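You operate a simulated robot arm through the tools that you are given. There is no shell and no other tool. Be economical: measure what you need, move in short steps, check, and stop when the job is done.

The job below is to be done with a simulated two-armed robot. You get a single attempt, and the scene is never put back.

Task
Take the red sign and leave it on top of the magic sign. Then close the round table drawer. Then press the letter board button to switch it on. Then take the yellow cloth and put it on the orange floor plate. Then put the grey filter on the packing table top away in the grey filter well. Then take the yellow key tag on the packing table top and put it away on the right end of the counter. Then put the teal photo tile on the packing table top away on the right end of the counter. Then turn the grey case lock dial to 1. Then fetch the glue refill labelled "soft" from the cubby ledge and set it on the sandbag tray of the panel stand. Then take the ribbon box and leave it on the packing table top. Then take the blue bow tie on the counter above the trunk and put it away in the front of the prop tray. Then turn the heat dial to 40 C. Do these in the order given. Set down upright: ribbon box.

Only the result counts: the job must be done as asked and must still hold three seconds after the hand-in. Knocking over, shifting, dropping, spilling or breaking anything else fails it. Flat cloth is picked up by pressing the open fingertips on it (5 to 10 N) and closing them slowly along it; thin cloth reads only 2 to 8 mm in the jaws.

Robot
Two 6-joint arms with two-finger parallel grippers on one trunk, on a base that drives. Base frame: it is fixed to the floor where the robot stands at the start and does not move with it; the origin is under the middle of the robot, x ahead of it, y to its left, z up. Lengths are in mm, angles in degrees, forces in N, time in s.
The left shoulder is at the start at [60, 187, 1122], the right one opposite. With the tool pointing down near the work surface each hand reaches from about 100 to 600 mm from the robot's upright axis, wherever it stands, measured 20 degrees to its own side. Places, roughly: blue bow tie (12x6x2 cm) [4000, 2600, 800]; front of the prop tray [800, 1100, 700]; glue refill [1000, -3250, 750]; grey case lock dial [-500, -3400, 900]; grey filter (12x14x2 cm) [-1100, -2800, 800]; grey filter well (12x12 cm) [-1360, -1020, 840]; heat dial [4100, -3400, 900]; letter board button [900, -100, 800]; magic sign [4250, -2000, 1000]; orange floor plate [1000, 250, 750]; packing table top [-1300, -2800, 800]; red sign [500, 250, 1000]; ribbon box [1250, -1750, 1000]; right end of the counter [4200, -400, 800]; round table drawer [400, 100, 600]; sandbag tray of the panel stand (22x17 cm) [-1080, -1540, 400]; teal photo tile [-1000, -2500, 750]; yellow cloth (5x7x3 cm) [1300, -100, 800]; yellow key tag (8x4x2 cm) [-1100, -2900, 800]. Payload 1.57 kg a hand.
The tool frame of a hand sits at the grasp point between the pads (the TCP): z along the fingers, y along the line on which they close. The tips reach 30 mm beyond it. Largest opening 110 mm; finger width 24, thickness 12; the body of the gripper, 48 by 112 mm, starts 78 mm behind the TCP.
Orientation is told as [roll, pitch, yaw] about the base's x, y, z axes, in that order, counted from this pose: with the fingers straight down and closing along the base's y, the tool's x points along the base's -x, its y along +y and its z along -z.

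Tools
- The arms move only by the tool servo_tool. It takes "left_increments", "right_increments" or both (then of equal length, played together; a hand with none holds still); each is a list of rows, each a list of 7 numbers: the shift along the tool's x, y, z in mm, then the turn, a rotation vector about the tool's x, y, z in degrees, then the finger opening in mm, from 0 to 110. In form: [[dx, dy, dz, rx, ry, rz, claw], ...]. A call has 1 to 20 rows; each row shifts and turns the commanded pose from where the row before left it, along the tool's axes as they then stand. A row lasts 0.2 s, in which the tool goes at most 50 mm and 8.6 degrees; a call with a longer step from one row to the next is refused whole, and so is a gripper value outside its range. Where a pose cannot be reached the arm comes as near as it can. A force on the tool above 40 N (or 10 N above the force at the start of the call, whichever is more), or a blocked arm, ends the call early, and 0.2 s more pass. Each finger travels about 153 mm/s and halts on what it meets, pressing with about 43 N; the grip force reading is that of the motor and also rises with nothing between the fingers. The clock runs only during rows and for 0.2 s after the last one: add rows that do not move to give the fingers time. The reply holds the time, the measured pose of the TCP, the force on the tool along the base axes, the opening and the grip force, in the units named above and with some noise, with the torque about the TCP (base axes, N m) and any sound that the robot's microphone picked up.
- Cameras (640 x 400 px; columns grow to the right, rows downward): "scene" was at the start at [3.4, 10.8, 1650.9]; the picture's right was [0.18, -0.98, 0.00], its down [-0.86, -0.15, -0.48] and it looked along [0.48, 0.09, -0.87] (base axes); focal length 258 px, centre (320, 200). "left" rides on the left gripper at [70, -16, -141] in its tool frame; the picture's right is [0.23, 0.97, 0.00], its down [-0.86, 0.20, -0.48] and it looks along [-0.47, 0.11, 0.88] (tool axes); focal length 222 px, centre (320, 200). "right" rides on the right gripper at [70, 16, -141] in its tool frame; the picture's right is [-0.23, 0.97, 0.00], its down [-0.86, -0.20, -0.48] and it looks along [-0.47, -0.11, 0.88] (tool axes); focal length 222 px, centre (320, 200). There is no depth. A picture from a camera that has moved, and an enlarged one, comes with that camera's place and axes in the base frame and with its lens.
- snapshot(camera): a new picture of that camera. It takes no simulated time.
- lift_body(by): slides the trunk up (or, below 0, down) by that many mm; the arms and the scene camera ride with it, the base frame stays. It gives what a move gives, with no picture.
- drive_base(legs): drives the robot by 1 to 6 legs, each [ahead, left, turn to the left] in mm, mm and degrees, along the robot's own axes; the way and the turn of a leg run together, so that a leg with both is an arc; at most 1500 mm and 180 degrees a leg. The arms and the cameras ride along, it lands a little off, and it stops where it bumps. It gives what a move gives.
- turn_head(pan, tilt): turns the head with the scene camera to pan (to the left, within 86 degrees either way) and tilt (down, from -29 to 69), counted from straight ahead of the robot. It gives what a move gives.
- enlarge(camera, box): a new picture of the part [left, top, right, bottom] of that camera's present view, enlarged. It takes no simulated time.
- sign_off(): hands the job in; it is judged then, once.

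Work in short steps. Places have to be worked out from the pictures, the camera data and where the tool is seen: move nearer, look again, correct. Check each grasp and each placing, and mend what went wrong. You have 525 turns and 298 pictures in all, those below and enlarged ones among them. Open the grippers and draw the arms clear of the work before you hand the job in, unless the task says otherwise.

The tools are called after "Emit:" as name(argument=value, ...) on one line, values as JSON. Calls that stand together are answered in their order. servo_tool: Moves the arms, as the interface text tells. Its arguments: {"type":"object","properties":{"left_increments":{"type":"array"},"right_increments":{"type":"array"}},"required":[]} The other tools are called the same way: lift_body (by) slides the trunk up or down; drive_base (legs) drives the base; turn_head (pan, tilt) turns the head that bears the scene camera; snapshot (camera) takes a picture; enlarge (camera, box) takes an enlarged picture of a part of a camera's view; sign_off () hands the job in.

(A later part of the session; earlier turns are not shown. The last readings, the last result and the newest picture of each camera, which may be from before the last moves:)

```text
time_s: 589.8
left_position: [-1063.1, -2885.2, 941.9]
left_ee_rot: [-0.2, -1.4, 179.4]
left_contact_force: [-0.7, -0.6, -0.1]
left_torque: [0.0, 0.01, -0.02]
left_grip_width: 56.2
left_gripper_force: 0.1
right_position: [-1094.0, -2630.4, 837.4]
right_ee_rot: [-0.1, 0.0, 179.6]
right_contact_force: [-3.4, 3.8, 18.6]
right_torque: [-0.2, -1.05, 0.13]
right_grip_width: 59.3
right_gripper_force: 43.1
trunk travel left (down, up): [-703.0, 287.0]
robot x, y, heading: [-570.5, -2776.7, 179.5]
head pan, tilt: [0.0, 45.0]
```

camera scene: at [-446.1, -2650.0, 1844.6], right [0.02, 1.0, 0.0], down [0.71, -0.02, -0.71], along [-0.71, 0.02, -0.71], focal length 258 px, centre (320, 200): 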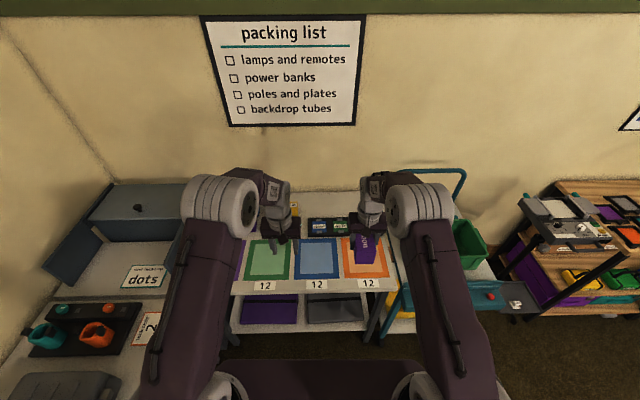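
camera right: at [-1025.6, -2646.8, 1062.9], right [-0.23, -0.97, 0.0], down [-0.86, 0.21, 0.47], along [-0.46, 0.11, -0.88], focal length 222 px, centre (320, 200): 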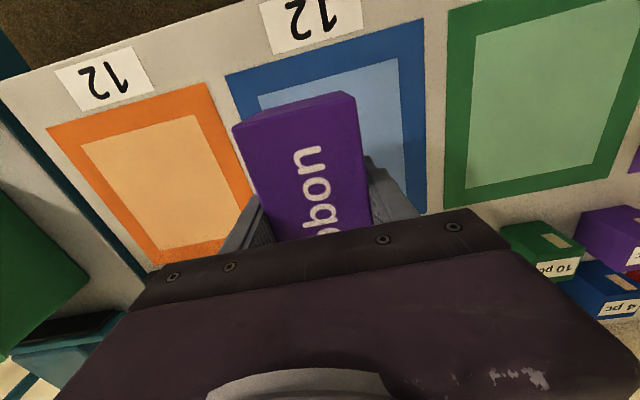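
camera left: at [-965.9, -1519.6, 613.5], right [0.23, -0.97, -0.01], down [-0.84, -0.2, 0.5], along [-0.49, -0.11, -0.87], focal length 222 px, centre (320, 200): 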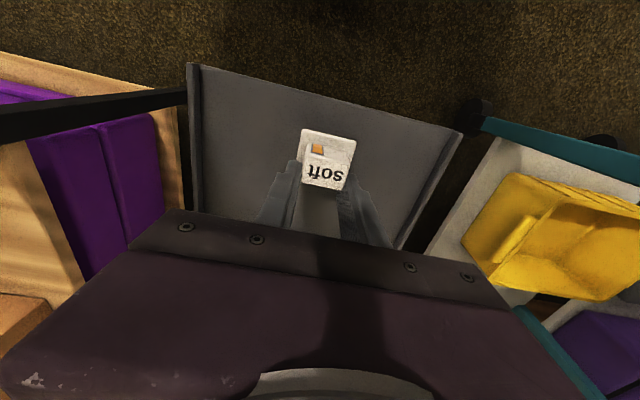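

Contact. Release and withdraw upward.

Emit:
servo_tool(right_increments=[[0, 0, -1, 0, 0, 0, 58], [0, 0, 0, 0, 0, 0, 66], [0, 0, 0, 0, 0, 0, 80], [0, 0, 0, 0, 0, 0, 84], [0, 0, -20, 0, 0, 0, 84], [0, 0, -40, 0, 0, 0, 84], [0, 0, -40, 0, 0, 0, 84], [0, 0, -40, 0, 0, 0, 84]])

Emit:
lift_body(by=220)

Emit:
snapshot(camera="right")

```text
time_s: 591.6
left_position: [-1062.9, -2885.0, 941.3]
left_ee_rot: [-0.1, -1.3, 179.4]
left_contact_force: [0.2, 0.8, 0.3]
left_torque: [-0.01, 0.04, 0.01]
left_grip_width: 55.8
left_gripper_force: 0.0
right_position: [-1095.9, -2632.7, 977.4]
right_ee_rot: [-0.1, 0.3, 179.6]
right_contact_force: [0.6, -0.8, 1.0]
right_torque: [0.0, 0.02, 0.04]
right_grip_width: 83.8
right_gripper_force: 0.0
trunk travel left (down, up): [-703.0, 287.0]
robot x, y, heading: [-567.9, -2775.8, 179.6]
head pan, tilt: [0.0, 45.0]
```

```text
time_s: 593.9
left_position: [-1064.7, -2883.9, 1161.2]
left_ee_rot: [-0.3, -1.2, 179.3]
left_contact_force: [0.7, 1.5, 0.2]
left_torque: [-0.01, 0.03, 0.01]
left_grip_width: 55.8
left_gripper_force: 0.0
right_position: [-1096.3, -2631.8, 1196.4]
right_ee_rot: [-0.1, 0.3, 179.5]
right_contact_force: [0.2, 0.7, 0.5]
right_torque: [0.04, -0.01, -0.02]
right_grip_width: 84.2
right_gripper_force: 0.0
trunk travel left (down, up): [-923.0, 67.0]
robot x, y, heading: [-570.1, -2777.6, 179.6]
head pan, tilt: [0.0, 45.0]
```

```text
89 pictures are left
camera right: at [-1027.5, -2648.5, 1339.5], right [-0.23, -0.97, 0.0], down [-0.86, 0.2, 0.47], along [-0.46, 0.11, -0.88], focal length 222 px, centre (320, 200)
```

right: 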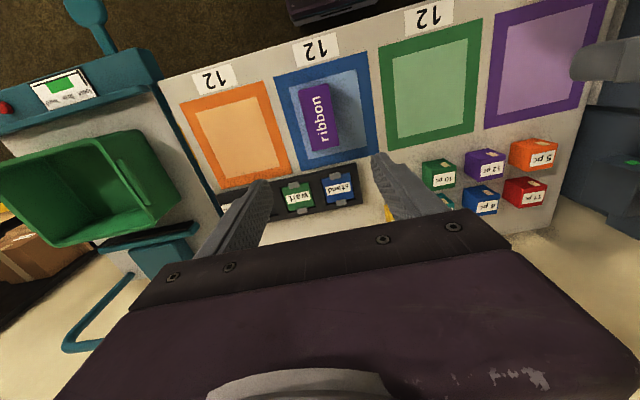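

Ribbon box stands on the packing table. Next the blue bow tie far at (4000, 2600). Travel back to the corridor and to about (1800, −830).

Emit:
servo_tool(left_increments=[[40, 0, -10, 0, 0, 0, 56], [40, 0, -10, 0, 0, 0, 56], [40, 0, -10, 0, 0, 0, 56], [40, 0, 0, 0, 0, 0, 56]], right_increments=[[40, 0, 0, 0, 0, 0, 60], [40, 0, 0, 0, 0, 0, 60], [40, 0, 0, 0, 0, 0, 60], [40, 0, 0, 0, 0, 0, 60]])

Emit:
drive_base(legs=[[-450, 0, 0], [0, -1450, 0], [0, -510, 0], [0, 0, -179.5]])

Emit:
drive_base(legs=[[1400, 0, 0]])

```text
time_s: 594.9
left_position: [-900.3, -2886.7, 1188.8]
left_ee_rot: [-0.3, -1.4, 179.4]
left_contact_force: [0.2, 0.9, 0.2]
left_torque: [0.0, -0.01, 0.01]
left_grip_width: 55.9
left_gripper_force: 0.0
right_position: [-933.6, -2631.3, 1197.2]
right_ee_rot: [-0.2, 0.2, 179.6]
right_contact_force: [-0.5, 0.1, 0.9]
right_torque: [0.0, 0.03, -0.02]
right_grip_width: 59.8
right_gripper_force: 0.1
trunk travel left (down, up): [-923.0, 67.0]
robot x, y, heading: [-569.4, -2778.4, 179.7]
head pan, tilt: [0.0, 45.0]
```

```text
time_s: 614.3
left_position: [188.2, -669.2, 1188.2]
left_ee_rot: [-0.2, -1.3, 4.2]
left_contact_force: [-0.4, 0.2, -0.3]
left_torque: [-0.02, 0.01, 0.0]
left_grip_width: 56.0
left_gripper_force: 0.1
right_position: [243.7, -920.6, 1198.1]
right_ee_rot: [-0.1, 0.3, 4.4]
right_contact_force: [-0.2, 0.3, 0.3]
right_torque: [-0.01, 0.0, 0.0]
right_grip_width: 59.9
right_gripper_force: 0.0
trunk travel left (down, up): [-923.0, 67.0]
robot x, y, heading: [-135.9, -805.2, 4.2]
head pan, tilt: [0.0, 45.0]
```

```text
time_s: 621.0
left_position: [1536.7, -526.5, 1188.4]
left_ee_rot: [-0.2, -1.4, 8.2]
left_contact_force: [-0.1, -0.4, 0.8]
left_torque: [0.0, -0.01, -0.01]
left_grip_width: 56.0
left_gripper_force: 0.0
right_position: [1609.5, -772.4, 1197.0]
right_ee_rot: [-0.1, 0.3, 8.5]
right_contact_force: [1.2, -0.4, 0.4]
right_torque: [0.03, 0.04, -0.02]
right_grip_width: 59.9
right_gripper_force: 0.0
trunk travel left (down, up): [-923.0, 67.0]
robot x, y, heading: [1227.0, -686.1, 8.3]
head pan, tilt: [0.0, 45.0]
stopped in leg 1: the robot was blocked; the commanded pose is now the measured one
```

Blocked — I probably touched the white table's side. Look before moving.

Emit:
turn_head(pan=70, tilt=50)

Emit:
snapshot(camera="scene")

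```text
time_s: 622.4
left_position: [1537.9, -524.5, 1188.3]
left_ee_rot: [-0.3, -1.2, 8.3]
left_contact_force: [0.3, 0.5, 0.3]
left_torque: [0.02, -0.02, -0.02]
left_grip_width: 55.9
left_gripper_force: 0.1
right_position: [1609.4, -773.2, 1196.6]
right_ee_rot: [0.0, 0.3, 8.6]
right_contact_force: [0.1, -0.1, -0.5]
right_torque: [0.01, 0.02, -0.02]
right_grip_width: 59.9
right_gripper_force: 0.1
trunk travel left (down, up): [-923.0, 67.0]
robot x, y, heading: [1228.0, -685.0, 8.5]
head pan, tilt: [70.0, 50.0]
```

```text
88 pictures are left
camera scene: at [1180.8, -617.9, 1837.7], right [0.98, -0.2, 0.0], down [-0.15, -0.75, -0.64], along [0.13, 0.63, -0.77], focal length 258 px, centre (320, 200)
```

scene: 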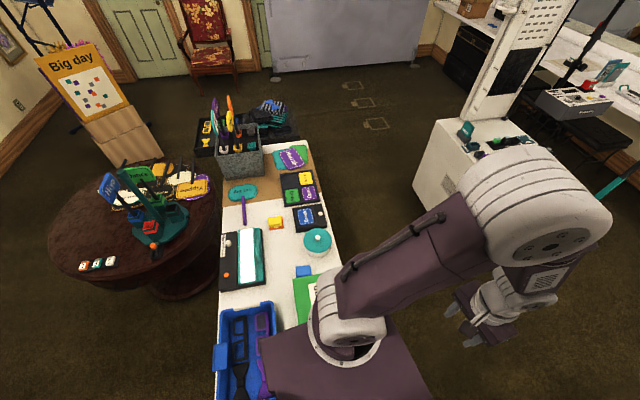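

The table and its goods are where they were (smile plate still at ≈(1111, 168)). Move away to the right, straighten and continue.

Emit:
drive_base(legs=[[-20, -170, 0], [0, 0, -9]])

Emit:
snapshot(camera="scene")

```text
time_s: 624.5
left_position: [1563.3, -741.3, 1188.5]
left_ee_rot: [-0.3, -1.2, -0.7]
left_contact_force: [-0.3, 0.3, 0.7]
left_torque: [-0.02, -0.02, 0.01]
left_grip_width: 55.8
left_gripper_force: 0.1
right_position: [1596.0, -998.5, 1197.7]
right_ee_rot: [-0.3, 0.2, -0.4]
right_contact_force: [0.1, 0.4, 0.2]
right_torque: [-0.04, 0.01, -0.01]
right_grip_width: 59.9
right_gripper_force: 0.0
trunk travel left (down, up): [-923.0, 67.0]
robot x, y, heading: [1227.6, -850.6, -0.5]
head pan, tilt: [70.0, 50.0]
```

```text
87 pictures are left
camera scene: at [1196.4, -776.5, 1837.5], right [0.94, -0.35, 0.0], down [-0.27, -0.72, -0.64], along [0.23, 0.6, -0.77], focal length 258 px, centre (320, 200)
```

scene: 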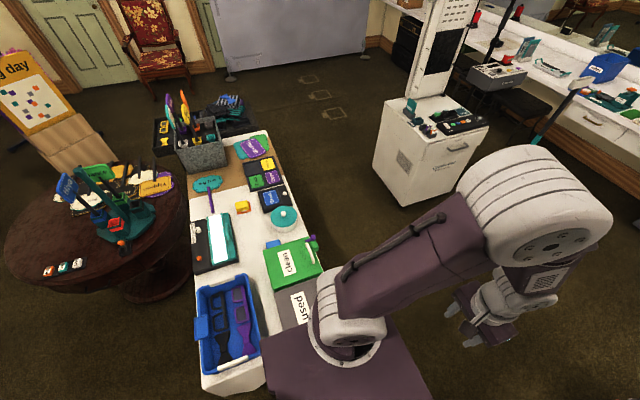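

Everything is intact. Go to (1880, −850), turn north, and look along the lane.

Emit:
drive_base(legs=[[660, 0, 0.5], [0, 0, 90]])

Emit:
turn_head(pan=-15, tilt=25)

Emit:
snapshot(camera="scene")

```text
time_s: 631.9
left_position: [1782.9, -523.3, 1187.6]
left_ee_rot: [-0.2, -1.2, 87.2]
left_contact_force: [0.5, 0.2, 0.5]
left_torque: [0.01, 0.01, 0.01]
left_grip_width: 56.2
left_gripper_force: 0.0
right_position: [2038.5, -500.6, 1195.1]
right_ee_rot: [-0.1, 0.3, 87.4]
right_contact_force: [0.0, 0.3, 0.2]
right_torque: [0.0, 0.02, -0.03]
right_grip_width: 60.1
right_gripper_force: 0.0
trunk travel left (down, up): [-923.0, 67.0]
robot x, y, heading: [1876.4, -860.5, 87.4]
head pan, tilt: [70.0, 50.0]
```

```text
time_s: 633.5
left_position: [1782.6, -523.6, 1188.9]
left_ee_rot: [-0.3, -1.3, 87.1]
left_contact_force: [-1.0, -0.1, 0.5]
left_torque: [-0.04, -0.04, 0.03]
left_grip_width: 56.2
left_gripper_force: 0.0
right_position: [2039.7, -500.1, 1197.2]
right_ee_rot: [-0.1, 0.3, 87.4]
right_contact_force: [0.0, 0.2, 0.0]
right_torque: [0.0, -0.02, 0.0]
right_grip_width: 60.2
right_gripper_force: 0.0
trunk travel left (down, up): [-923.0, 67.0]
robot x, y, heading: [1877.8, -860.2, 87.1]
head pan, tilt: [-15.0, 25.0]
```

```text
86 pictures are left
camera scene: at [1901.9, -833.0, 1875.1], right [0.95, -0.3, 0.0], down [-0.13, -0.4, -0.91], along [0.28, 0.86, -0.42], focal length 258 px, centre (320, 200)
```

scene: 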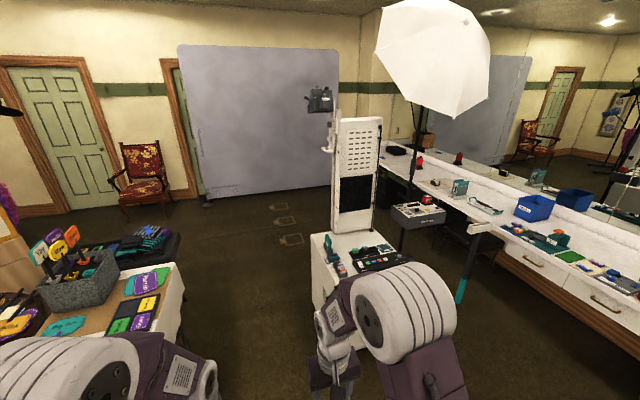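

The lane centre is x≈1910. Drive north 1500, then check pose.

Emit:
drive_base(legs=[[0, -30, 3], [1450, 0, 0]])

Emit:
drive_base(legs=[[1050, 0, 0]])

Emit:
turn_head(pan=-55, tilt=25)

Emit:
snapshot(camera="scene")

```text
time_s: 641.1
left_position: [1789.2, 921.1, 1188.9]
left_ee_rot: [-0.2, -1.3, 90.0]
left_contact_force: [-0.1, -0.8, -0.5]
left_torque: [0.03, 0.01, -0.04]
left_grip_width: 56.1
left_gripper_force: 0.1
right_position: [2044.3, 955.9, 1197.4]
right_ee_rot: [-0.1, 0.2, 90.3]
right_contact_force: [-1.2, 0.3, -0.3]
right_torque: [-0.02, 0.04, -0.02]
right_grip_width: 60.0
right_gripper_force: 0.1
trunk travel left (down, up): [-923.0, 67.0]
robot x, y, heading: [1900.0, 589.2, 90.3]
head pan, tilt: [-15.0, 25.0]
```

```text
time_s: 646.7
left_position: [1785.7, 1995.8, 1189.7]
left_ee_rot: [-0.3, -1.3, 90.0]
left_contact_force: [0.2, -0.4, -0.3]
left_torque: [0.0, 0.01, -0.02]
left_grip_width: 56.2
left_gripper_force: 0.1
right_position: [2042.6, 2032.2, 1197.8]
right_ee_rot: [0.0, 0.4, 90.1]
right_contact_force: [0.3, -0.4, 0.3]
right_torque: [0.01, 0.01, 0.03]
right_grip_width: 60.0
right_gripper_force: 0.2
trunk travel left (down, up): [-923.0, 67.0]
robot x, y, heading: [1902.2, 1665.1, 89.9]
head pan, tilt: [-15.0, 25.0]
```

```text
time_s: 647.7
left_position: [1786.7, 1997.6, 1188.3]
left_ee_rot: [-0.2, -1.3, 90.0]
left_contact_force: [0.3, 0.0, -0.2]
left_torque: [-0.01, -0.01, -0.03]
left_grip_width: 56.1
left_gripper_force: 0.0
right_position: [2041.0, 2033.0, 1196.6]
right_ee_rot: [0.0, 0.4, 90.2]
right_contact_force: [-0.2, -0.6, -0.2]
right_torque: [0.02, -0.03, -0.02]
right_grip_width: 60.1
right_gripper_force: 0.1
trunk travel left (down, up): [-923.0, 67.0]
robot x, y, heading: [1898.6, 1665.8, 89.9]
head pan, tilt: [-55.0, 25.0]
```

```text
85 pictures are left
camera scene: at [1973.2, 1657.9, 1875.2], right [0.58, -0.82, 0.0], down [-0.35, -0.24, -0.91], along [0.74, 0.52, -0.42], focal length 258 px, centre (320, 200)
```

scene: 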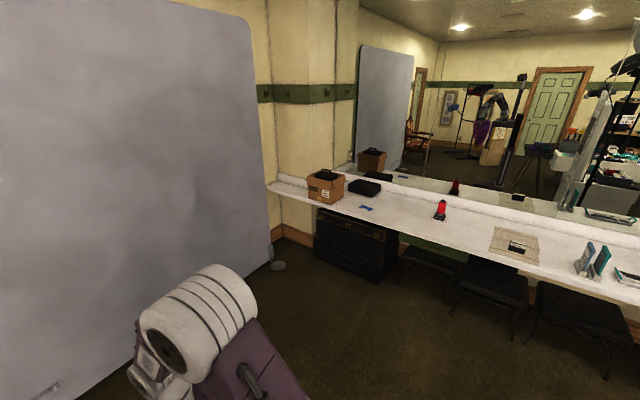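

The blue bow tie is at about (3972, 2538). Drive diagonally to (3250, 2480), turn to face it.

Emit:
drive_base(legs=[[780, -1270, 0], [0, 0, -90]])

Emit:
turn_head(pan=0, tilt=35)

Emit:
snapshot(camera="scene")

```text
time_s: 659.0
left_position: [3495.5, 2552.6, 1190.0]
left_ee_rot: [-0.2, -1.3, -0.9]
left_contact_force: [-0.5, 0.3, 0.0]
left_torque: [-0.02, 0.0, 0.04]
left_grip_width: 56.2
left_gripper_force: 0.0
right_position: [3526.0, 2298.8, 1197.4]
right_ee_rot: [-0.1, 0.3, -0.7]
right_contact_force: [0.1, -0.1, 0.6]
right_torque: [-0.02, 0.02, 0.02]
right_grip_width: 60.1
right_gripper_force: 0.1
trunk travel left (down, up): [-923.0, 67.0]
robot x, y, heading: [3164.6, 2449.3, -0.7]
head pan, tilt: [-55.0, 25.0]
```

```text
time_s: 660.2
left_position: [3495.3, 2553.3, 1187.5]
left_ee_rot: [-0.2, -1.2, -0.9]
left_contact_force: [0.3, 0.0, -0.5]
left_torque: [-0.04, 0.0, -0.01]
left_grip_width: 55.9
left_gripper_force: 0.0
right_position: [3527.4, 2297.2, 1197.5]
right_ee_rot: [0.0, 0.4, -0.6]
right_contact_force: [0.3, 0.3, 0.7]
right_torque: [-0.03, 0.0, 0.01]
right_grip_width: 60.1
right_gripper_force: 0.1
trunk travel left (down, up): [-923.0, 67.0]
robot x, y, heading: [3160.8, 2446.9, -0.6]
head pan, tilt: [0.0, 35.0]
```

```text
84 pictures are left
camera scene: at [3189.0, 2445.5, 1859.4], right [-0.01, -1.0, 0.0], down [-0.57, 0.01, -0.82], along [0.82, -0.01, -0.57], focal length 258 px, centre (320, 200)
```

scene: 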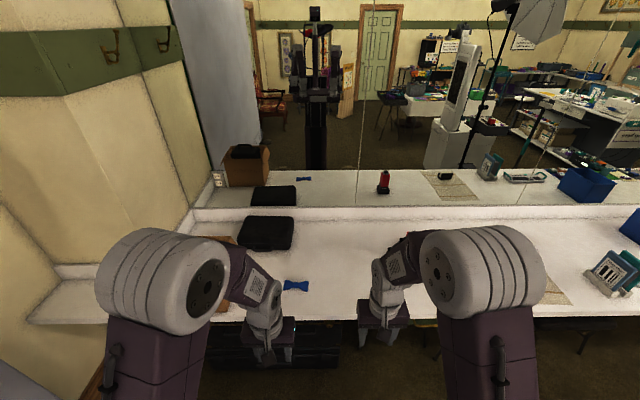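

Bow tie ≈ (3989, 2560), long axis along y. Drive in 300 mm and turn the left hand 90° to grip its knot front-to-back.

Emit:
drive_base(legs=[[300, 0, 0.6]])

Emit:
servo_tool(left_increments=[[0, 0, 0, 0, 0, -8.5, 70], [0, 0, 0, 0, 0, -8.5, 70], [0, 0, 0, 0, 0, -8.5, 70], [0, 0, 0, 0, 0, -8.5, 70], [0, 0, 0, 0, 0, -8.5, 70], [0, 0, 0, 0, 0, -8.5, 70], [0, 0, 0, 0, 0, -8.5, 70], [0, 0, 0, 0, 0, -8.5, 70], [0, 0, 0, 0, 0, -8.5, 70], [0, 0, 0, 0, 0, -8.5, 70], [0, 0, 0, 0, 0, -5, 70]])

Emit:
lift_body(by=-200)

Emit:
snapshot(camera="left")

```text
time_s: 662.2
left_position: [3793.5, 2550.5, 1188.8]
left_ee_rot: [-0.2, -1.4, -0.6]
left_contact_force: [0.1, -0.8, -0.6]
left_torque: [-0.01, -0.01, -0.02]
left_grip_width: 55.8
left_gripper_force: 0.1
right_position: [3826.0, 2296.5, 1197.8]
right_ee_rot: [-0.1, 0.3, -0.4]
right_contact_force: [0.4, 1.0, 0.0]
right_torque: [-0.02, -0.04, 0.02]
right_grip_width: 59.8
right_gripper_force: 0.1
trunk travel left (down, up): [-923.0, 67.0]
robot x, y, heading: [3461.5, 2444.1, -0.6]
head pan, tilt: [0.0, 35.0]
```

```text
time_s: 664.6
left_position: [3795.7, 2552.6, 1187.9]
left_ee_rot: [-1.4, 0.3, 89.6]
left_contact_force: [-0.8, 0.1, -0.3]
left_torque: [-0.01, 0.01, 0.03]
left_grip_width: 69.8
left_gripper_force: 0.0
right_position: [3828.8, 2295.2, 1197.0]
right_ee_rot: [-0.1, 0.3, -0.3]
right_contact_force: [0.6, -0.5, -0.6]
right_torque: [0.0, 0.0, 0.0]
right_grip_width: 60.1
right_gripper_force: 0.1
trunk travel left (down, up): [-923.0, 67.0]
robot x, y, heading: [3460.6, 2443.2, -0.5]
head pan, tilt: [0.0, 35.0]
```

```text
time_s: 666.8
left_position: [3795.4, 2552.7, 988.2]
left_ee_rot: [-1.4, 0.2, 89.5]
left_contact_force: [-0.5, 0.1, 0.1]
left_torque: [0.04, -0.01, 0.0]
left_grip_width: 69.9
left_gripper_force: 0.1
right_position: [3829.0, 2296.8, 996.2]
right_ee_rot: [-0.1, 0.3, -0.4]
right_contact_force: [0.0, 0.5, 0.5]
right_torque: [-0.05, -0.02, -0.01]
right_grip_width: 60.0
right_gripper_force: 0.0
trunk travel left (down, up): [-723.0, 267.0]
robot x, y, heading: [3463.0, 2446.2, -0.5]
head pan, tilt: [0.0, 35.0]
```

```text
83 pictures are left
camera left: at [3808.2, 2483.9, 1131.1], right [-0.98, -0.22, -0.02], down [-0.2, 0.86, 0.47], along [-0.08, 0.46, -0.88], focal length 222 px, centre (320, 200)
```

left: 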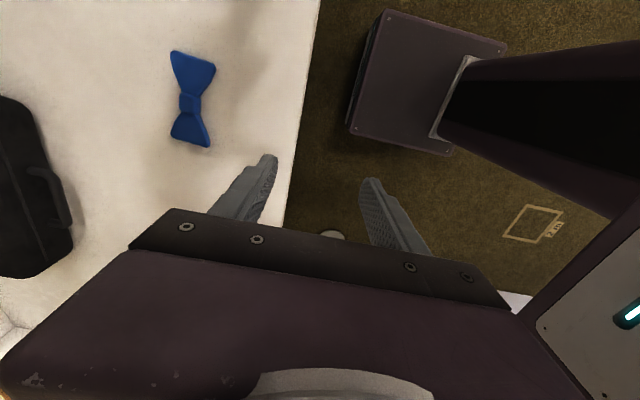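

Knot at ≈ (3993, 2551), axis along y. Move above it and descend to z≈860 for a look.

Emit:
servo_tool(left_increments=[[0, -45, 0, 0, 0, 0, 70], [0, -45, 0, 0, 0, 0, 70], [0, -45, 0, 0, 0, 0, 70], [2, -45, 0, 0, 0, 0, 70], [0, -18, 20, 0, 0, 0, 70], [0, 0, 40, 0, 0, 0, 70], [0, 0, 40, 0, 0, 0, 70], [0, 0, 25, 0, 0, 0, 70]])

Emit:
snapshot(camera="left")

```text
time_s: 668.6
left_position: [3997.1, 2547.3, 866.0]
left_ee_rot: [-1.3, 0.2, 89.4]
left_contact_force: [-0.9, -0.6, -0.1]
left_torque: [0.02, 0.0, 0.0]
left_grip_width: 69.9
left_gripper_force: 0.0
right_position: [3829.1, 2296.8, 997.6]
right_ee_rot: [-0.2, 0.4, -0.4]
right_contact_force: [0.8, 0.3, -1.3]
right_torque: [0.0, -0.05, -0.02]
right_grip_width: 59.9
right_gripper_force: 0.0
trunk travel left (down, up): [-723.0, 267.0]
robot x, y, heading: [3464.8, 2444.6, -0.4]
head pan, tilt: [0.0, 35.0]
```

```text
82 pictures are left
camera left: at [4010.5, 2478.4, 1009.0], right [-0.98, -0.22, -0.02], down [-0.2, 0.86, 0.47], along [-0.08, 0.46, -0.88], focal length 222 px, centre (320, 200)
```

left: 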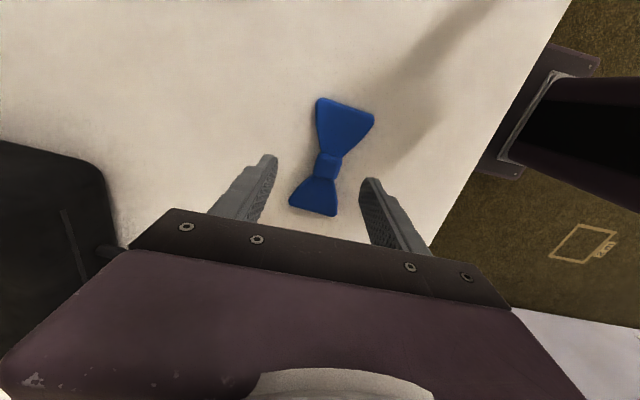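

Aligned; correct 5 mm, descend to z≈812, close on the knot.

Emit:
servo_tool(left_increments=[[-4, 5, 20, 0, 0, 0, 70], [0, 0, 20, 0, 0, 0, 60], [0, 0, 10, 0, 0, 0, 60], [0, 0, 3, 0, 0, 0, 60], [0, 0, 0, 0, 0, 0, 45], [0, 0, 0, 0, 0, 0, 25], [0, 0, 0, 0, 0, 0, 0], [0, 0, 0, 0, 0, 0, 0], [0, 0, 0, 0, 0, 0, 0]])

Emit:
snapshot(camera="left")

```text
time_s: 670.6
left_position: [3992.3, 2551.7, 814.9]
left_ee_rot: [-1.3, 0.2, 89.4]
left_contact_force: [-1.1, 0.0, 1.0]
left_torque: [-0.02, 0.07, -0.01]
left_grip_width: 24.5
left_gripper_force: 36.4
right_position: [3828.9, 2296.8, 996.7]
right_ee_rot: [0.0, 0.3, -0.4]
right_contact_force: [0.7, -1.0, -0.6]
right_torque: [-0.01, 0.0, -0.04]
right_grip_width: 59.9
right_gripper_force: 0.0
trunk travel left (down, up): [-723.0, 267.0]
robot x, y, heading: [3463.8, 2441.5, -0.6]
head pan, tilt: [0.0, 35.0]
```

```text
81 pictures are left
camera left: at [4005.5, 2483.0, 957.2], right [-0.98, -0.22, -0.02], down [-0.2, 0.86, 0.47], along [-0.08, 0.46, -0.88], focal length 222 px, centre (320, 200)
```

left: 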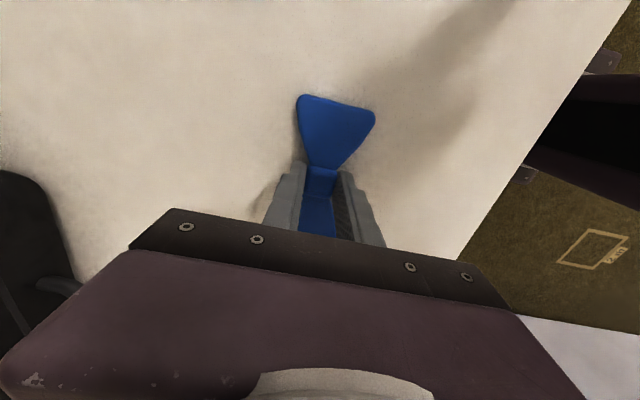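

Gripped the knot (24.5 mm). Lift and check.

Emit:
servo_tool(left_increments=[[0, 0, -6, 0, 0, 0, 0], [0, 0, -15, 0, 0, 0, 0], [0, 0, -30, 0, 0, 0, 0], [0, 0, -40, 0, 0, 0, 0]])

Emit:
lift_body(by=230)

Emit:
snapshot(camera="left")

```text
time_s: 671.6
left_position: [3990.2, 2552.8, 907.1]
left_ee_rot: [-1.3, 0.1, 89.3]
left_contact_force: [-0.2, -0.8, -0.4]
left_torque: [0.02, 0.0, 0.01]
left_grip_width: 24.6
left_gripper_force: 36.3
right_position: [3827.9, 2296.5, 997.2]
right_ee_rot: [-0.1, 0.3, -0.4]
right_contact_force: [-0.5, -0.2, -0.1]
right_torque: [0.0, -0.01, 0.0]
right_grip_width: 59.9
right_gripper_force: 0.0
trunk travel left (down, up): [-723.0, 267.0]
robot x, y, heading: [3463.3, 2446.7, -0.3]
head pan, tilt: [0.0, 35.0]
```

```text
time_s: 674.0
left_position: [3991.6, 2553.9, 1135.8]
left_ee_rot: [-1.2, 0.1, 89.3]
left_contact_force: [0.8, 0.1, -0.2]
left_torque: [0.04, -0.01, -0.02]
left_grip_width: 24.7
left_gripper_force: 35.7
right_position: [3828.3, 2296.1, 1227.7]
right_ee_rot: [-0.1, 0.3, -0.4]
right_contact_force: [0.4, 1.0, 0.3]
right_torque: [-0.02, -0.03, 0.01]
right_grip_width: 59.8
right_gripper_force: 0.0
trunk travel left (down, up): [-953.0, 37.0]
robot x, y, heading: [3466.3, 2444.2, -0.4]
head pan, tilt: [0.0, 35.0]
```

```text
80 pictures are left
camera left: at [4003.9, 2484.0, 1278.5], right [-0.98, -0.22, -0.02], down [-0.2, 0.86, 0.47], along [-0.08, 0.46, -0.88], focal length 222 px, centre (320, 200)
```

left: 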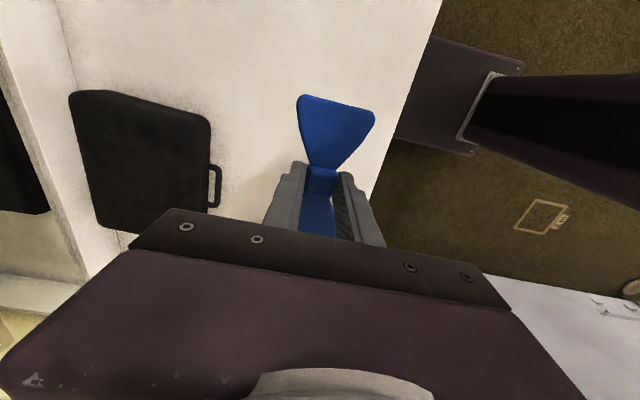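

Held. Back out and drive to about (1800, 1750), then turn to view the prop tray.

Emit:
drive_base(legs=[[-320, 0, 0], [-1300, -680, 0], [0, 0, -150]])

Emit:
turn_head(pan=0, tilt=35)

Emit:
snapshot(camera="scene")

```text
time_s: 689.2
left_position: [1441.6, 1416.8, 1136.6]
left_ee_rot: [-1.3, 0.1, -59.4]
left_contact_force: [0.8, -0.6, -0.4]
left_torque: [0.0, -0.01, 0.0]
left_grip_width: 24.8
left_gripper_force: 36.0
right_position: [1448.6, 1720.2, 1227.4]
right_ee_rot: [-0.1, 0.2, -149.1]
right_contact_force: [0.0, -0.7, 0.0]
right_torque: [0.03, -0.01, 0.0]
right_grip_width: 60.1
right_gripper_force: 0.0
trunk travel left (down, up): [-953.0, 37.0]
robot x, y, heading: [1832.9, 1782.2, -149.1]
head pan, tilt: [0.0, 35.0]
```

```text
time_s: 689.8
left_position: [1442.1, 1416.9, 1135.5]
left_ee_rot: [-1.3, 0.2, -59.4]
left_contact_force: [-0.5, 0.1, -1.0]
left_torque: [0.01, 0.01, -0.02]
left_grip_width: 24.7
left_gripper_force: 36.0
right_position: [1448.2, 1719.0, 1226.2]
right_ee_rot: [-0.1, 0.5, -149.1]
right_contact_force: [0.4, -0.8, 0.3]
right_torque: [0.02, 0.0, 0.02]
right_grip_width: 59.9
right_gripper_force: 0.2
trunk travel left (down, up): [-953.0, 37.0]
robot x, y, heading: [1837.1, 1782.9, -149.5]
head pan, tilt: [0.0, 35.0]
```

```text
79 pictures are left
camera scene: at [1811.2, 1768.6, 1889.4], right [-0.51, 0.86, 0.0], down [0.49, 0.29, -0.82], along [-0.7, -0.42, -0.57], focal length 258 px, centre (320, 200)
```

scene: 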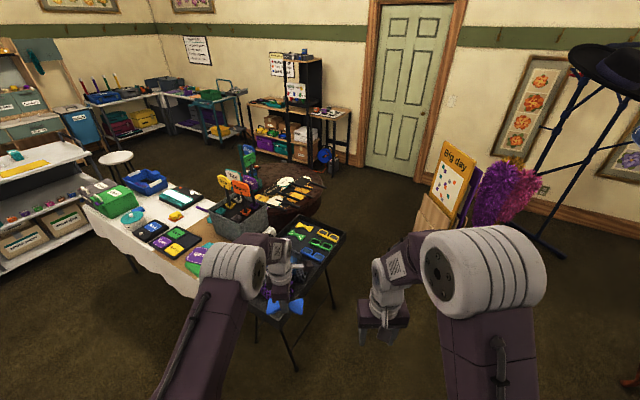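

Emit:
enlarge(camera="scene", box=[240, 200, 380, 330])

```text
3.08 times, centred on (310, 265) of scene
camera zoom: at [1811.2, 1768.6, 1889.4], right [-0.51, 0.86, 0.0], down [0.49, 0.29, -0.82], along [-0.7, -0.42, -0.57], focal length 794 px, centre (351, 0)
```

zoom: 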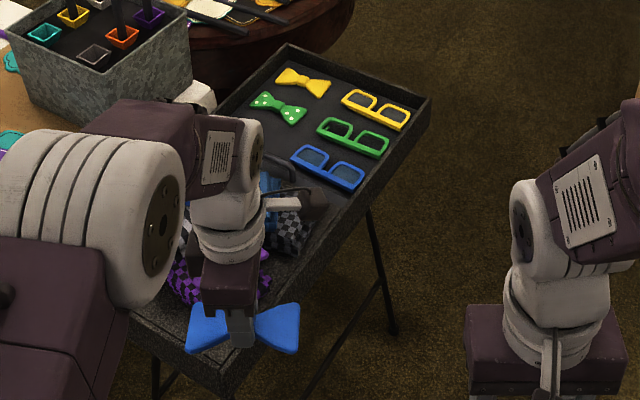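

Bow ties (yellow, green) lie in a row at x≈709 and 800, y≈981; the blue one's spot is next at ≈ (893, 981). I turn to face south and move to x≈760.

Emit:
drive_base(legs=[[0, 0, 59.5], [0, -1070, 0]])

Emit:
servo_tool(left_increments=[[0, 0, 0, 0, 0, 8.5, 0], [0, 0, 0, 0, 0, 8.5, 0], [0, 0, 0, 0, 0, 8.5, 0], [0, 0, 0, 0, 0, 8.5, 0], [0, 0, 0, 0, 0, 8.5, 0], [0, 0, 0, 0, 0, 8.5, 0], [0, 0, 0, 0, 0, 8.5, 0], [0, 0, 0, 0, 0, 8.5, 0], [0, 0, 0, 0, 0, 8.5, 0], [0, 0, 0, 0, 0, 8.5, 0], [0, 0, 0, 0, 0, 5, 0]])

Emit:
turn_head(pan=0, tilt=50)

Emit:
snapshot(camera="scene")

```text
time_s: 698.0
left_position: [860.7, 1250.5, 1134.9]
left_ee_rot: [-1.4, 0.4, 0.2]
left_contact_force: [-0.8, 0.3, -0.3]
left_torque: [0.02, -0.02, -0.02]
left_grip_width: 24.6
left_gripper_force: 36.3
right_position: [602.0, 1408.6, 1226.4]
right_ee_rot: [-0.1, 0.2, -89.5]
right_contact_force: [1.4, -1.0, 0.1]
right_torque: [-0.01, 0.02, 0.02]
right_grip_width: 60.3
right_gripper_force: 0.0
trunk travel left (down, up): [-953.0, 37.0]
robot x, y, heading: [743.3, 1779.4, -89.5]
head pan, tilt: [0.0, 35.0]
```

```text
time_s: 700.4
left_position: [859.9, 1250.3, 1136.7]
left_ee_rot: [-0.2, -1.3, -89.8]
left_contact_force: [-0.1, 0.3, 0.3]
left_torque: [0.0, 0.0, 0.0]
left_grip_width: 24.5
left_gripper_force: 36.5
right_position: [601.2, 1408.4, 1226.9]
right_ee_rot: [-0.2, 0.4, -89.6]
right_contact_force: [-0.1, 0.6, 0.1]
right_torque: [-0.04, 0.04, 0.02]
right_grip_width: 60.0
right_gripper_force: 0.1
trunk travel left (down, up): [-953.0, 37.0]
robot x, y, heading: [741.5, 1777.6, -89.8]
head pan, tilt: [0.0, 35.0]
```

```text
time_s: 701.2
left_position: [860.5, 1250.6, 1135.8]
left_ee_rot: [-0.2, -1.2, -89.7]
left_contact_force: [0.4, -0.8, 0.0]
left_torque: [-0.03, -0.01, 0.05]
left_grip_width: 24.4
left_gripper_force: 36.4
right_position: [600.4, 1409.9, 1227.2]
right_ee_rot: [0.0, 0.3, -89.4]
right_contact_force: [-0.6, -1.5, -0.1]
right_torque: [0.01, -0.03, 0.03]
right_grip_width: 60.2
right_gripper_force: 0.1
trunk travel left (down, up): [-953.0, 37.0]
robot x, y, heading: [745.1, 1774.1, -89.2]
head pan, tilt: [0.0, 50.0]
```

```text
77 pictures are left
camera scene: at [741.2, 1759.0, 1867.7], right [-1.0, -0.01, 0.0], down [-0.01, 0.77, -0.64], along [0.0, -0.64, -0.77], focal length 258 px, centre (320, 200)
```

scene: 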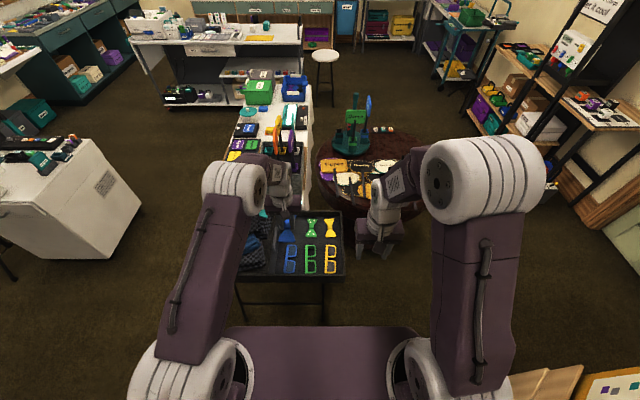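

Emit:
enlarge(camera="scene", box=[225, 190, 365, 290])

Emit:
snapshot(camera="left")

```text
4.00 times, centred on (295, 240) of scene
camera zoom: at [741.2, 1759.0, 1867.7], right [-1.0, -0.01, 0.0], down [-0.01, 0.77, -0.64], along [0.0, -0.64, -0.77], focal length 1033 px, centre (420, 40)
```

zoom: 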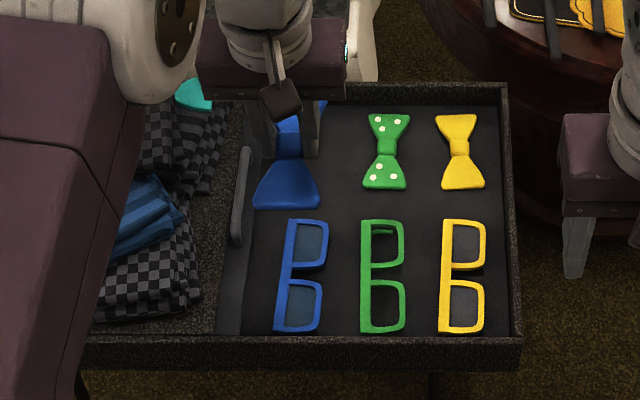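

```text
75 pictures are left
camera left: at [843.9, 1324.2, 1276.6], right [0.97, 0.23, -0.01], down [0.21, -0.84, 0.5], along [0.11, -0.49, -0.87], focal length 222 px, centre (320, 200)
```

left: 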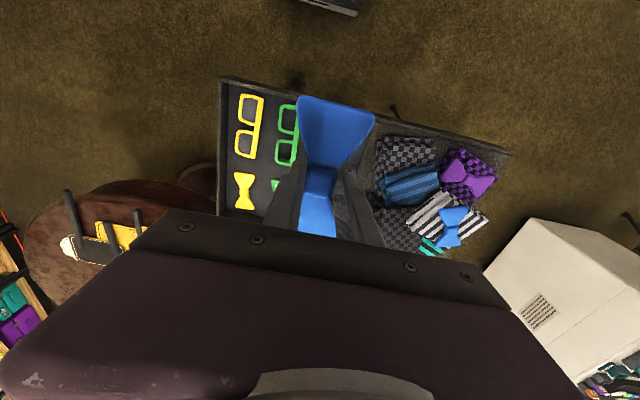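

Target spot ≈ (884, 988). Drive 240 mm ahead, shift, and lower the trunk 290.

Emit:
drive_base(legs=[[240, 20, -0.5]])

Emit:
lift_body(by=-290)

Emit:
snapshot(camera="left")

Emit:
turn_head(pan=10, tilt=58)

Emit:
snapshot(camera="scene")

```text
time_s: 702.9
left_position: [873.8, 1013.8, 1138.2]
left_ee_rot: [-0.2, -1.4, -90.3]
left_contact_force: [1.0, 0.9, -0.1]
left_torque: [-0.04, 0.0, -0.02]
left_grip_width: 24.7
left_gripper_force: 36.6
right_position: [617.0, 1175.9, 1228.1]
right_ee_rot: [-0.1, 0.2, -90.1]
right_contact_force: [0.1, 0.7, 0.2]
right_torque: [-0.03, -0.03, 0.04]
right_grip_width: 60.1
right_gripper_force: 0.1
trunk travel left (down, up): [-953.0, 37.0]
robot x, y, heading: [761.3, 1540.3, -89.9]
head pan, tilt: [0.0, 50.0]
```

```text
time_s: 705.9
left_position: [875.4, 1010.6, 846.2]
left_ee_rot: [-0.2, -1.3, -90.3]
left_contact_force: [0.7, 0.2, -0.3]
left_torque: [0.0, 0.03, 0.01]
left_grip_width: 25.1
left_gripper_force: 36.0
right_position: [618.7, 1172.5, 936.0]
right_ee_rot: [-0.1, 0.4, -90.0]
right_contact_force: [0.3, -0.2, -0.3]
right_torque: [-0.04, 0.01, 0.0]
right_grip_width: 60.0
right_gripper_force: 0.0
trunk travel left (down, up): [-663.0, 327.0]
robot x, y, heading: [762.3, 1538.8, -90.3]
head pan, tilt: [0.0, 50.0]
```

```text
74 pictures are left
camera left: at [859.9, 1085.2, 986.7], right [0.97, 0.22, -0.01], down [0.2, -0.85, 0.5], along [0.1, -0.49, -0.87], focal length 222 px, centre (320, 200)
```

left: 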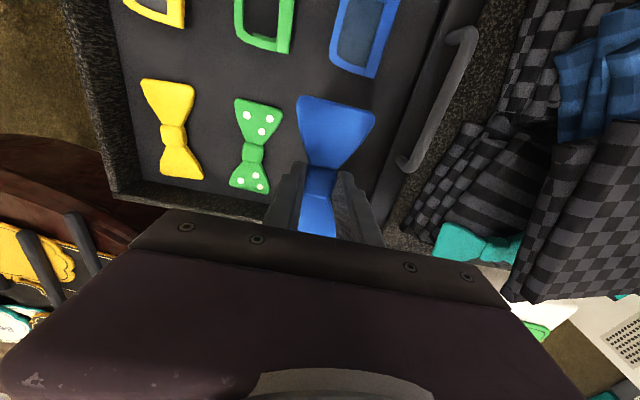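

```text
time_s: 706.6
left_position: [875.6, 1011.4, 846.2]
left_ee_rot: [-0.1, -1.3, -90.4]
left_contact_force: [0.5, -0.4, 0.4]
left_torque: [-0.02, 0.01, -0.02]
left_grip_width: 24.6
left_gripper_force: 36.9
right_position: [618.0, 1172.1, 937.0]
right_ee_rot: [0.0, 0.4, -90.0]
right_contact_force: [0.0, -0.6, 0.3]
right_torque: [-0.02, 0.0, -0.02]
right_grip_width: 59.9
right_gripper_force: 0.1
trunk travel left (down, up): [-663.0, 327.0]
robot x, y, heading: [765.3, 1540.0, -90.3]
head pan, tilt: [10.0, 58.0]
```

```text
73 pictures are left
camera scene: at [773.4, 1529.9, 1567.5], right [-0.99, -0.17, 0.0], down [-0.14, 0.84, -0.53], along [0.09, -0.52, -0.85], focal length 258 px, centre (320, 200)
```

scene: 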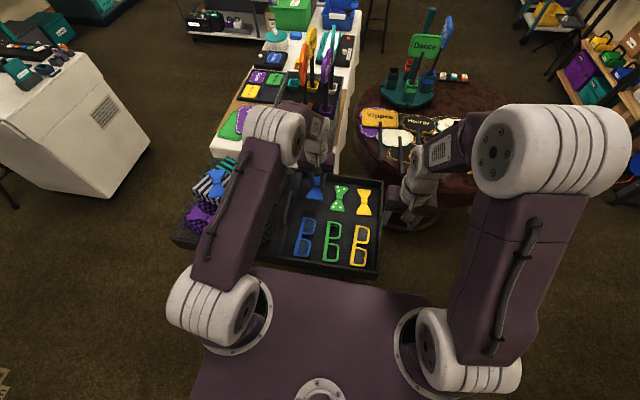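

Slot ≈ (888, 983). Shift and lower to contact.

Emit:
servo_tool(left_increments=[[-25, 11, 0, 0, 0, 0, 0], [0, 0, 30, 0, 0, 0, 0], [0, 0, 30, 0, 0, 0, 0], [0, 0, 20, 0, 0, 0, 0], [0, 0, 10, 0, 0, 0, 0]])

Emit:
snapshot(camera="left")

```text
time_s: 707.8
left_position: [885.6, 983.4, 755.7]
left_ee_rot: [-0.2, -1.3, -90.3]
left_contact_force: [0.1, 0.1, 0.7]
left_torque: [0.01, -0.02, 0.01]
left_grip_width: 24.7
left_gripper_force: 36.2
right_position: [618.5, 1172.5, 936.2]
right_ee_rot: [0.0, 0.3, -90.1]
right_contact_force: [0.4, -0.5, 0.0]
right_torque: [0.04, -0.01, -0.03]
right_grip_width: 60.1
right_gripper_force: 0.0
trunk travel left (down, up): [-663.0, 327.0]
robot x, y, heading: [761.5, 1540.1, -89.9]
head pan, tilt: [10.0, 58.0]
```

```text
72 pictures are left
camera left: at [870.1, 1057.6, 897.0], right [0.98, 0.22, -0.01], down [0.2, -0.84, 0.5], along [0.1, -0.49, -0.87], focal length 222 px, centre (320, 200)
```

left: 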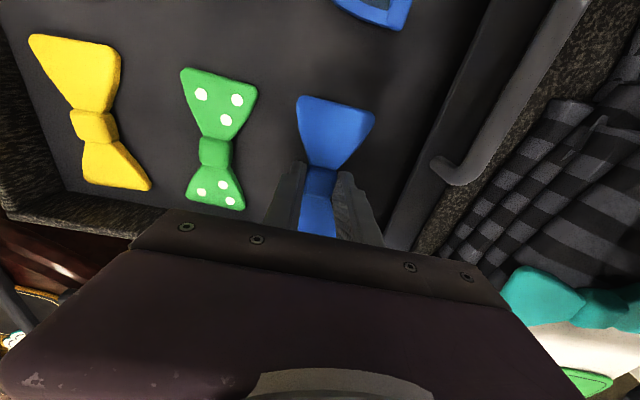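

Emit:
servo_tool(left_increments=[[0, 0, 5, 0, 0, 0, 0], [0, 0, 5, 0, 0, 0, 0], [0, 0, 4, 0, 0, 0, 0], [0, 0, 4, 0, 0, 0, 0], [0, 0, 4, 0, 0, 0, 0]])

```text
time_s: 709.0
left_position: [885.8, 984.1, 733.7]
left_ee_rot: [-0.2, -1.3, -90.3]
left_contact_force: [-0.4, -0.3, 0.8]
left_torque: [-0.03, 0.02, 0.03]
left_grip_width: 24.5
left_gripper_force: 35.7
right_position: [618.1, 1172.0, 936.4]
right_ee_rot: [-0.1, 0.4, -90.1]
right_contact_force: [-0.1, 0.0, 0.5]
right_torque: [-0.02, 0.0, -0.02]
right_grip_width: 59.8
right_gripper_force: 0.0
trunk travel left (down, up): [-663.0, 327.0]
robot x, y, heading: [760.4, 1536.8, -90.4]
head pan, tilt: [10.0, 58.0]
```

Emit:
servo_tool(left_increments=[[0, 0, 4, 0, 0, 0, 0], [0, 0, 4, 0, 0, 0, 0], [0, 0, 4, 0, 0, 0, 0], [0, 0, 4, 0, 0, 0, 0]])

```text
time_s: 709.7
left_position: [884.8, 982.4, 730.3]
left_ee_rot: [-0.1, -1.7, -90.3]
left_contact_force: [0.1, 11.1, 22.1]
left_torque: [0.28, -0.05, 0.01]
left_grip_width: 24.5
left_gripper_force: 36.4
right_position: [616.6, 1175.1, 938.2]
right_ee_rot: [0.0, 0.1, -90.0]
right_contact_force: [0.5, 0.1, -0.4]
right_torque: [-0.02, -0.03, -0.02]
right_grip_width: 60.0
right_gripper_force: 0.0
trunk travel left (down, up): [-663.0, 327.0]
robot x, y, heading: [763.0, 1542.2, -90.0]
head pan, tilt: [10.0, 58.0]
stopped in row 3 (left hand): the force on the tool passed its limit at 41 N (the readings are from after the stop); the commanded pose is now the measured one
```

Contact. Release gently and rise.

Emit:
servo_tool(left_increments=[[0, 0, -2, 0, 0, 0, 22], [0, 0, 0, 0, 0, 0, 30], [0, 0, 0, 0, 0, 0, 40], [0, 0, 0, 0, 0, 0, 44], [0, 0, -15, 0, 0, 0, 44], [0, 0, -40, 0, 0, 0, 44], [0, 0, -45, 0, 0, 0, 44], [0, 0, -45, 0, 0, 0, 44]])

Emit:
lift_body(by=250)

Emit:
snapshot(camera="left")

```text
time_s: 711.5
left_position: [885.9, 984.8, 877.5]
left_ee_rot: [-0.2, -1.5, -90.3]
left_contact_force: [0.2, 0.1, 0.9]
left_torque: [0.0, -0.01, 0.0]
left_grip_width: 44.0
left_gripper_force: 0.1
right_position: [617.4, 1172.0, 937.8]
right_ee_rot: [-0.2, 0.3, -90.0]
right_contact_force: [-0.8, 0.5, -0.1]
right_torque: [-0.03, 0.03, -0.03]
right_grip_width: 60.5
right_gripper_force: 0.0
trunk travel left (down, up): [-663.0, 327.0]
robot x, y, heading: [764.6, 1538.7, -90.1]
head pan, tilt: [10.0, 58.0]
```

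```text
time_s: 714.1
left_position: [886.1, 983.4, 1125.7]
left_ee_rot: [-0.2, -1.5, -90.3]
left_contact_force: [0.8, 0.8, -0.6]
left_torque: [0.02, 0.05, 0.01]
left_grip_width: 43.9
left_gripper_force: 0.1
right_position: [618.2, 1174.0, 1186.6]
right_ee_rot: [-0.1, 0.4, -90.0]
right_contact_force: [0.4, 0.8, -0.8]
right_torque: [-0.01, 0.0, 0.0]
right_grip_width: 60.0
right_gripper_force: 0.1
trunk travel left (down, up): [-913.0, 77.0]
robot x, y, heading: [761.3, 1539.8, -90.0]
head pan, tilt: [10.0, 58.0]
```

```text
71 pictures are left
camera left: at [870.7, 1058.2, 1266.0], right [0.97, 0.22, -0.01], down [0.2, -0.84, 0.5], along [0.1, -0.49, -0.87], focal length 222 px, centre (320, 200)
```

left: 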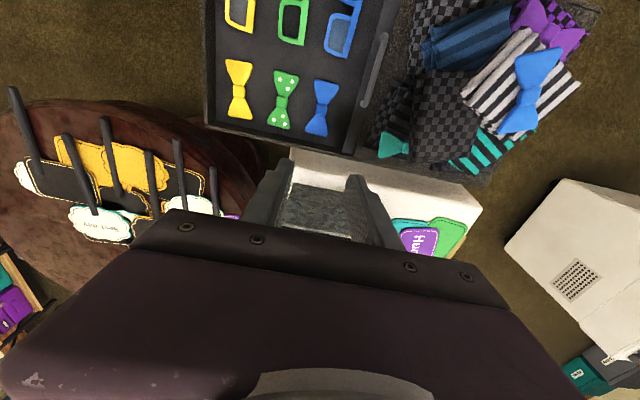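

Blue bow tie is in its row. Now the heat dial: back off, go east to the lane and south.

Emit:
drive_base(legs=[[-230, 0, 0], [0, 1140, 0], [1300, 0, 0]])

Emit:
drive_base(legs=[[0, 0, 0]])

```text
time_s: 727.4
left_position: [2011.8, -88.1, 1125.5]
left_ee_rot: [-0.2, -1.5, -91.2]
left_contact_force: [0.2, 0.2, -0.5]
left_torque: [0.0, -0.01, -0.02]
left_grip_width: 44.2
left_gripper_force: 0.1
right_position: [1749.3, 106.5, 1186.7]
right_ee_rot: [-0.1, 0.3, -91.0]
right_contact_force: [0.6, -0.1, -0.8]
right_torque: [-0.03, 0.01, -0.02]
right_grip_width: 59.7
right_gripper_force: 0.2
trunk travel left (down, up): [-913.0, 77.0]
robot x, y, heading: [1902.1, 469.1, -90.9]
head pan, tilt: [10.0, 58.0]
```

```text
time_s: 728.1
left_position: [2013.7, -87.6, 1125.6]
left_ee_rot: [-0.2, -1.5, -91.3]
left_contact_force: [0.3, 0.2, 0.1]
left_torque: [0.01, 0.02, -0.02]
left_grip_width: 43.9
left_gripper_force: 0.1
right_position: [1748.2, 106.4, 1187.3]
right_ee_rot: [-0.1, 0.4, -91.0]
right_contact_force: [0.2, -0.4, 0.2]
right_torque: [0.02, -0.02, 0.02]
right_grip_width: 59.9
right_gripper_force: 0.0
trunk travel left (down, up): [-913.0, 77.0]
robot x, y, heading: [1900.3, 470.9, -91.5]
head pan, tilt: [10.0, 58.0]
```

Emit:
servo_tool(left_increments=[[40, 0, -10, 0, 0, 0, 44], [40, 0, -10, 0, 0, 0, 44], [40, 0, -10, 0, 0, 0, 44], [40, 0, -10, 0, 0, 0, 44], [30, 0, 0, 0, 0, 0, 44]])

Emit:
drive_base(legs=[[1070, 0, 1.3], [0, 1350, 0], [1300, 0, 0], [680, 0, 0]])

Emit:
turn_head(pan=35, tilt=25)

Emit:
snapshot(camera="scene")

```text
time_s: 729.3
left_position: [2017.0, 104.9, 1162.5]
left_ee_rot: [-0.1, -1.6, -91.2]
left_contact_force: [0.8, 0.2, 0.9]
left_torque: [-0.06, 0.02, -0.04]
left_grip_width: 44.1
left_gripper_force: 0.1
right_position: [1748.0, 105.0, 1187.9]
right_ee_rot: [-0.1, 0.3, -91.0]
right_contact_force: [0.5, 0.0, 0.6]
right_torque: [-0.03, 0.05, 0.02]
right_grip_width: 60.0
right_gripper_force: 0.0
trunk travel left (down, up): [-913.0, 77.0]
robot x, y, heading: [1899.6, 468.5, -91.4]
head pan, tilt: [10.0, 58.0]
```

```text
time_s: 750.9
left_position: [3393.9, -2989.1, 1161.6]
left_ee_rot: [-0.2, -1.7, -89.3]
left_contact_force: [0.5, 0.0, -0.3]
left_torque: [-0.03, 0.01, 0.05]
left_grip_width: 43.7
left_gripper_force: 0.1
right_position: [3123.7, -2995.7, 1187.5]
right_ee_rot: [0.0, 0.3, -89.1]
right_contact_force: [0.9, -0.7, -0.2]
right_torque: [0.01, 0.0, -0.03]
right_grip_width: 60.0
right_gripper_force: 0.0
trunk travel left (down, up): [-913.0, 77.0]
robot x, y, heading: [3264.5, -2628.1, -89.0]
head pan, tilt: [10.0, 58.0]
```

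```text
time_s: 751.9
left_position: [3393.6, -2991.1, 1161.7]
left_ee_rot: [-0.1, -1.5, -89.3]
left_contact_force: [-1.1, 0.1, 0.4]
left_torque: [-0.01, -0.03, -0.01]
left_grip_width: 44.0
left_gripper_force: 0.1
right_position: [3124.0, -2996.6, 1186.4]
right_ee_rot: [0.0, 0.3, -89.0]
right_contact_force: [-0.1, 0.8, -0.1]
right_torque: [0.03, 0.01, 0.01]
right_grip_width: 60.0
right_gripper_force: 0.0
trunk travel left (down, up): [-913.0, 77.0]
robot x, y, heading: [3262.7, -2626.6, -89.2]
head pan, tilt: [35.0, 25.0]
```

```text
70 pictures are left
camera scene: at [3314.3, -2644.3, 1865.1], right [-0.81, -0.58, 0.0], down [-0.25, 0.34, -0.91], along [0.53, -0.73, -0.42], focal length 258 px, centre (320, 200)
```

scene: 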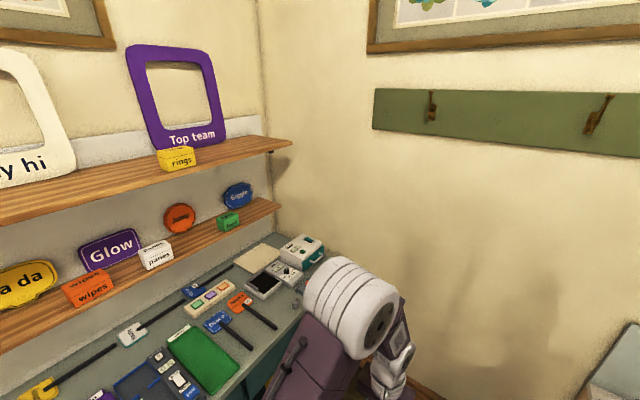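

Emit:
enlarge(camera="scene", box=[220, 220, 340, 320])

```text
4.00 times, centred on (280, 270) of scene
camera zoom: at [3314.3, -2644.3, 1865.1], right [-0.81, -0.58, 0.0], down [-0.25, 0.34, -0.91], along [0.53, -0.73, -0.42], focal length 1033 px, centre (480, -80)
```

zoom: 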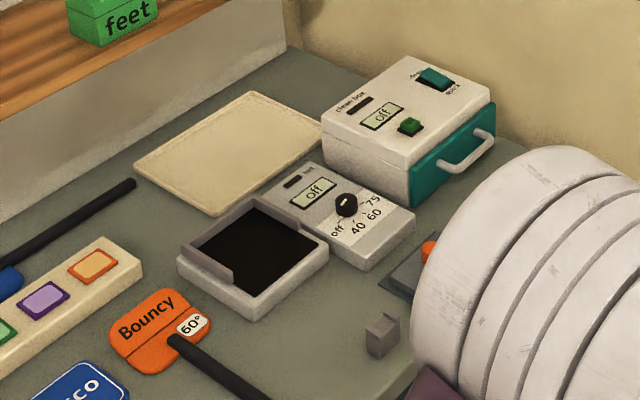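

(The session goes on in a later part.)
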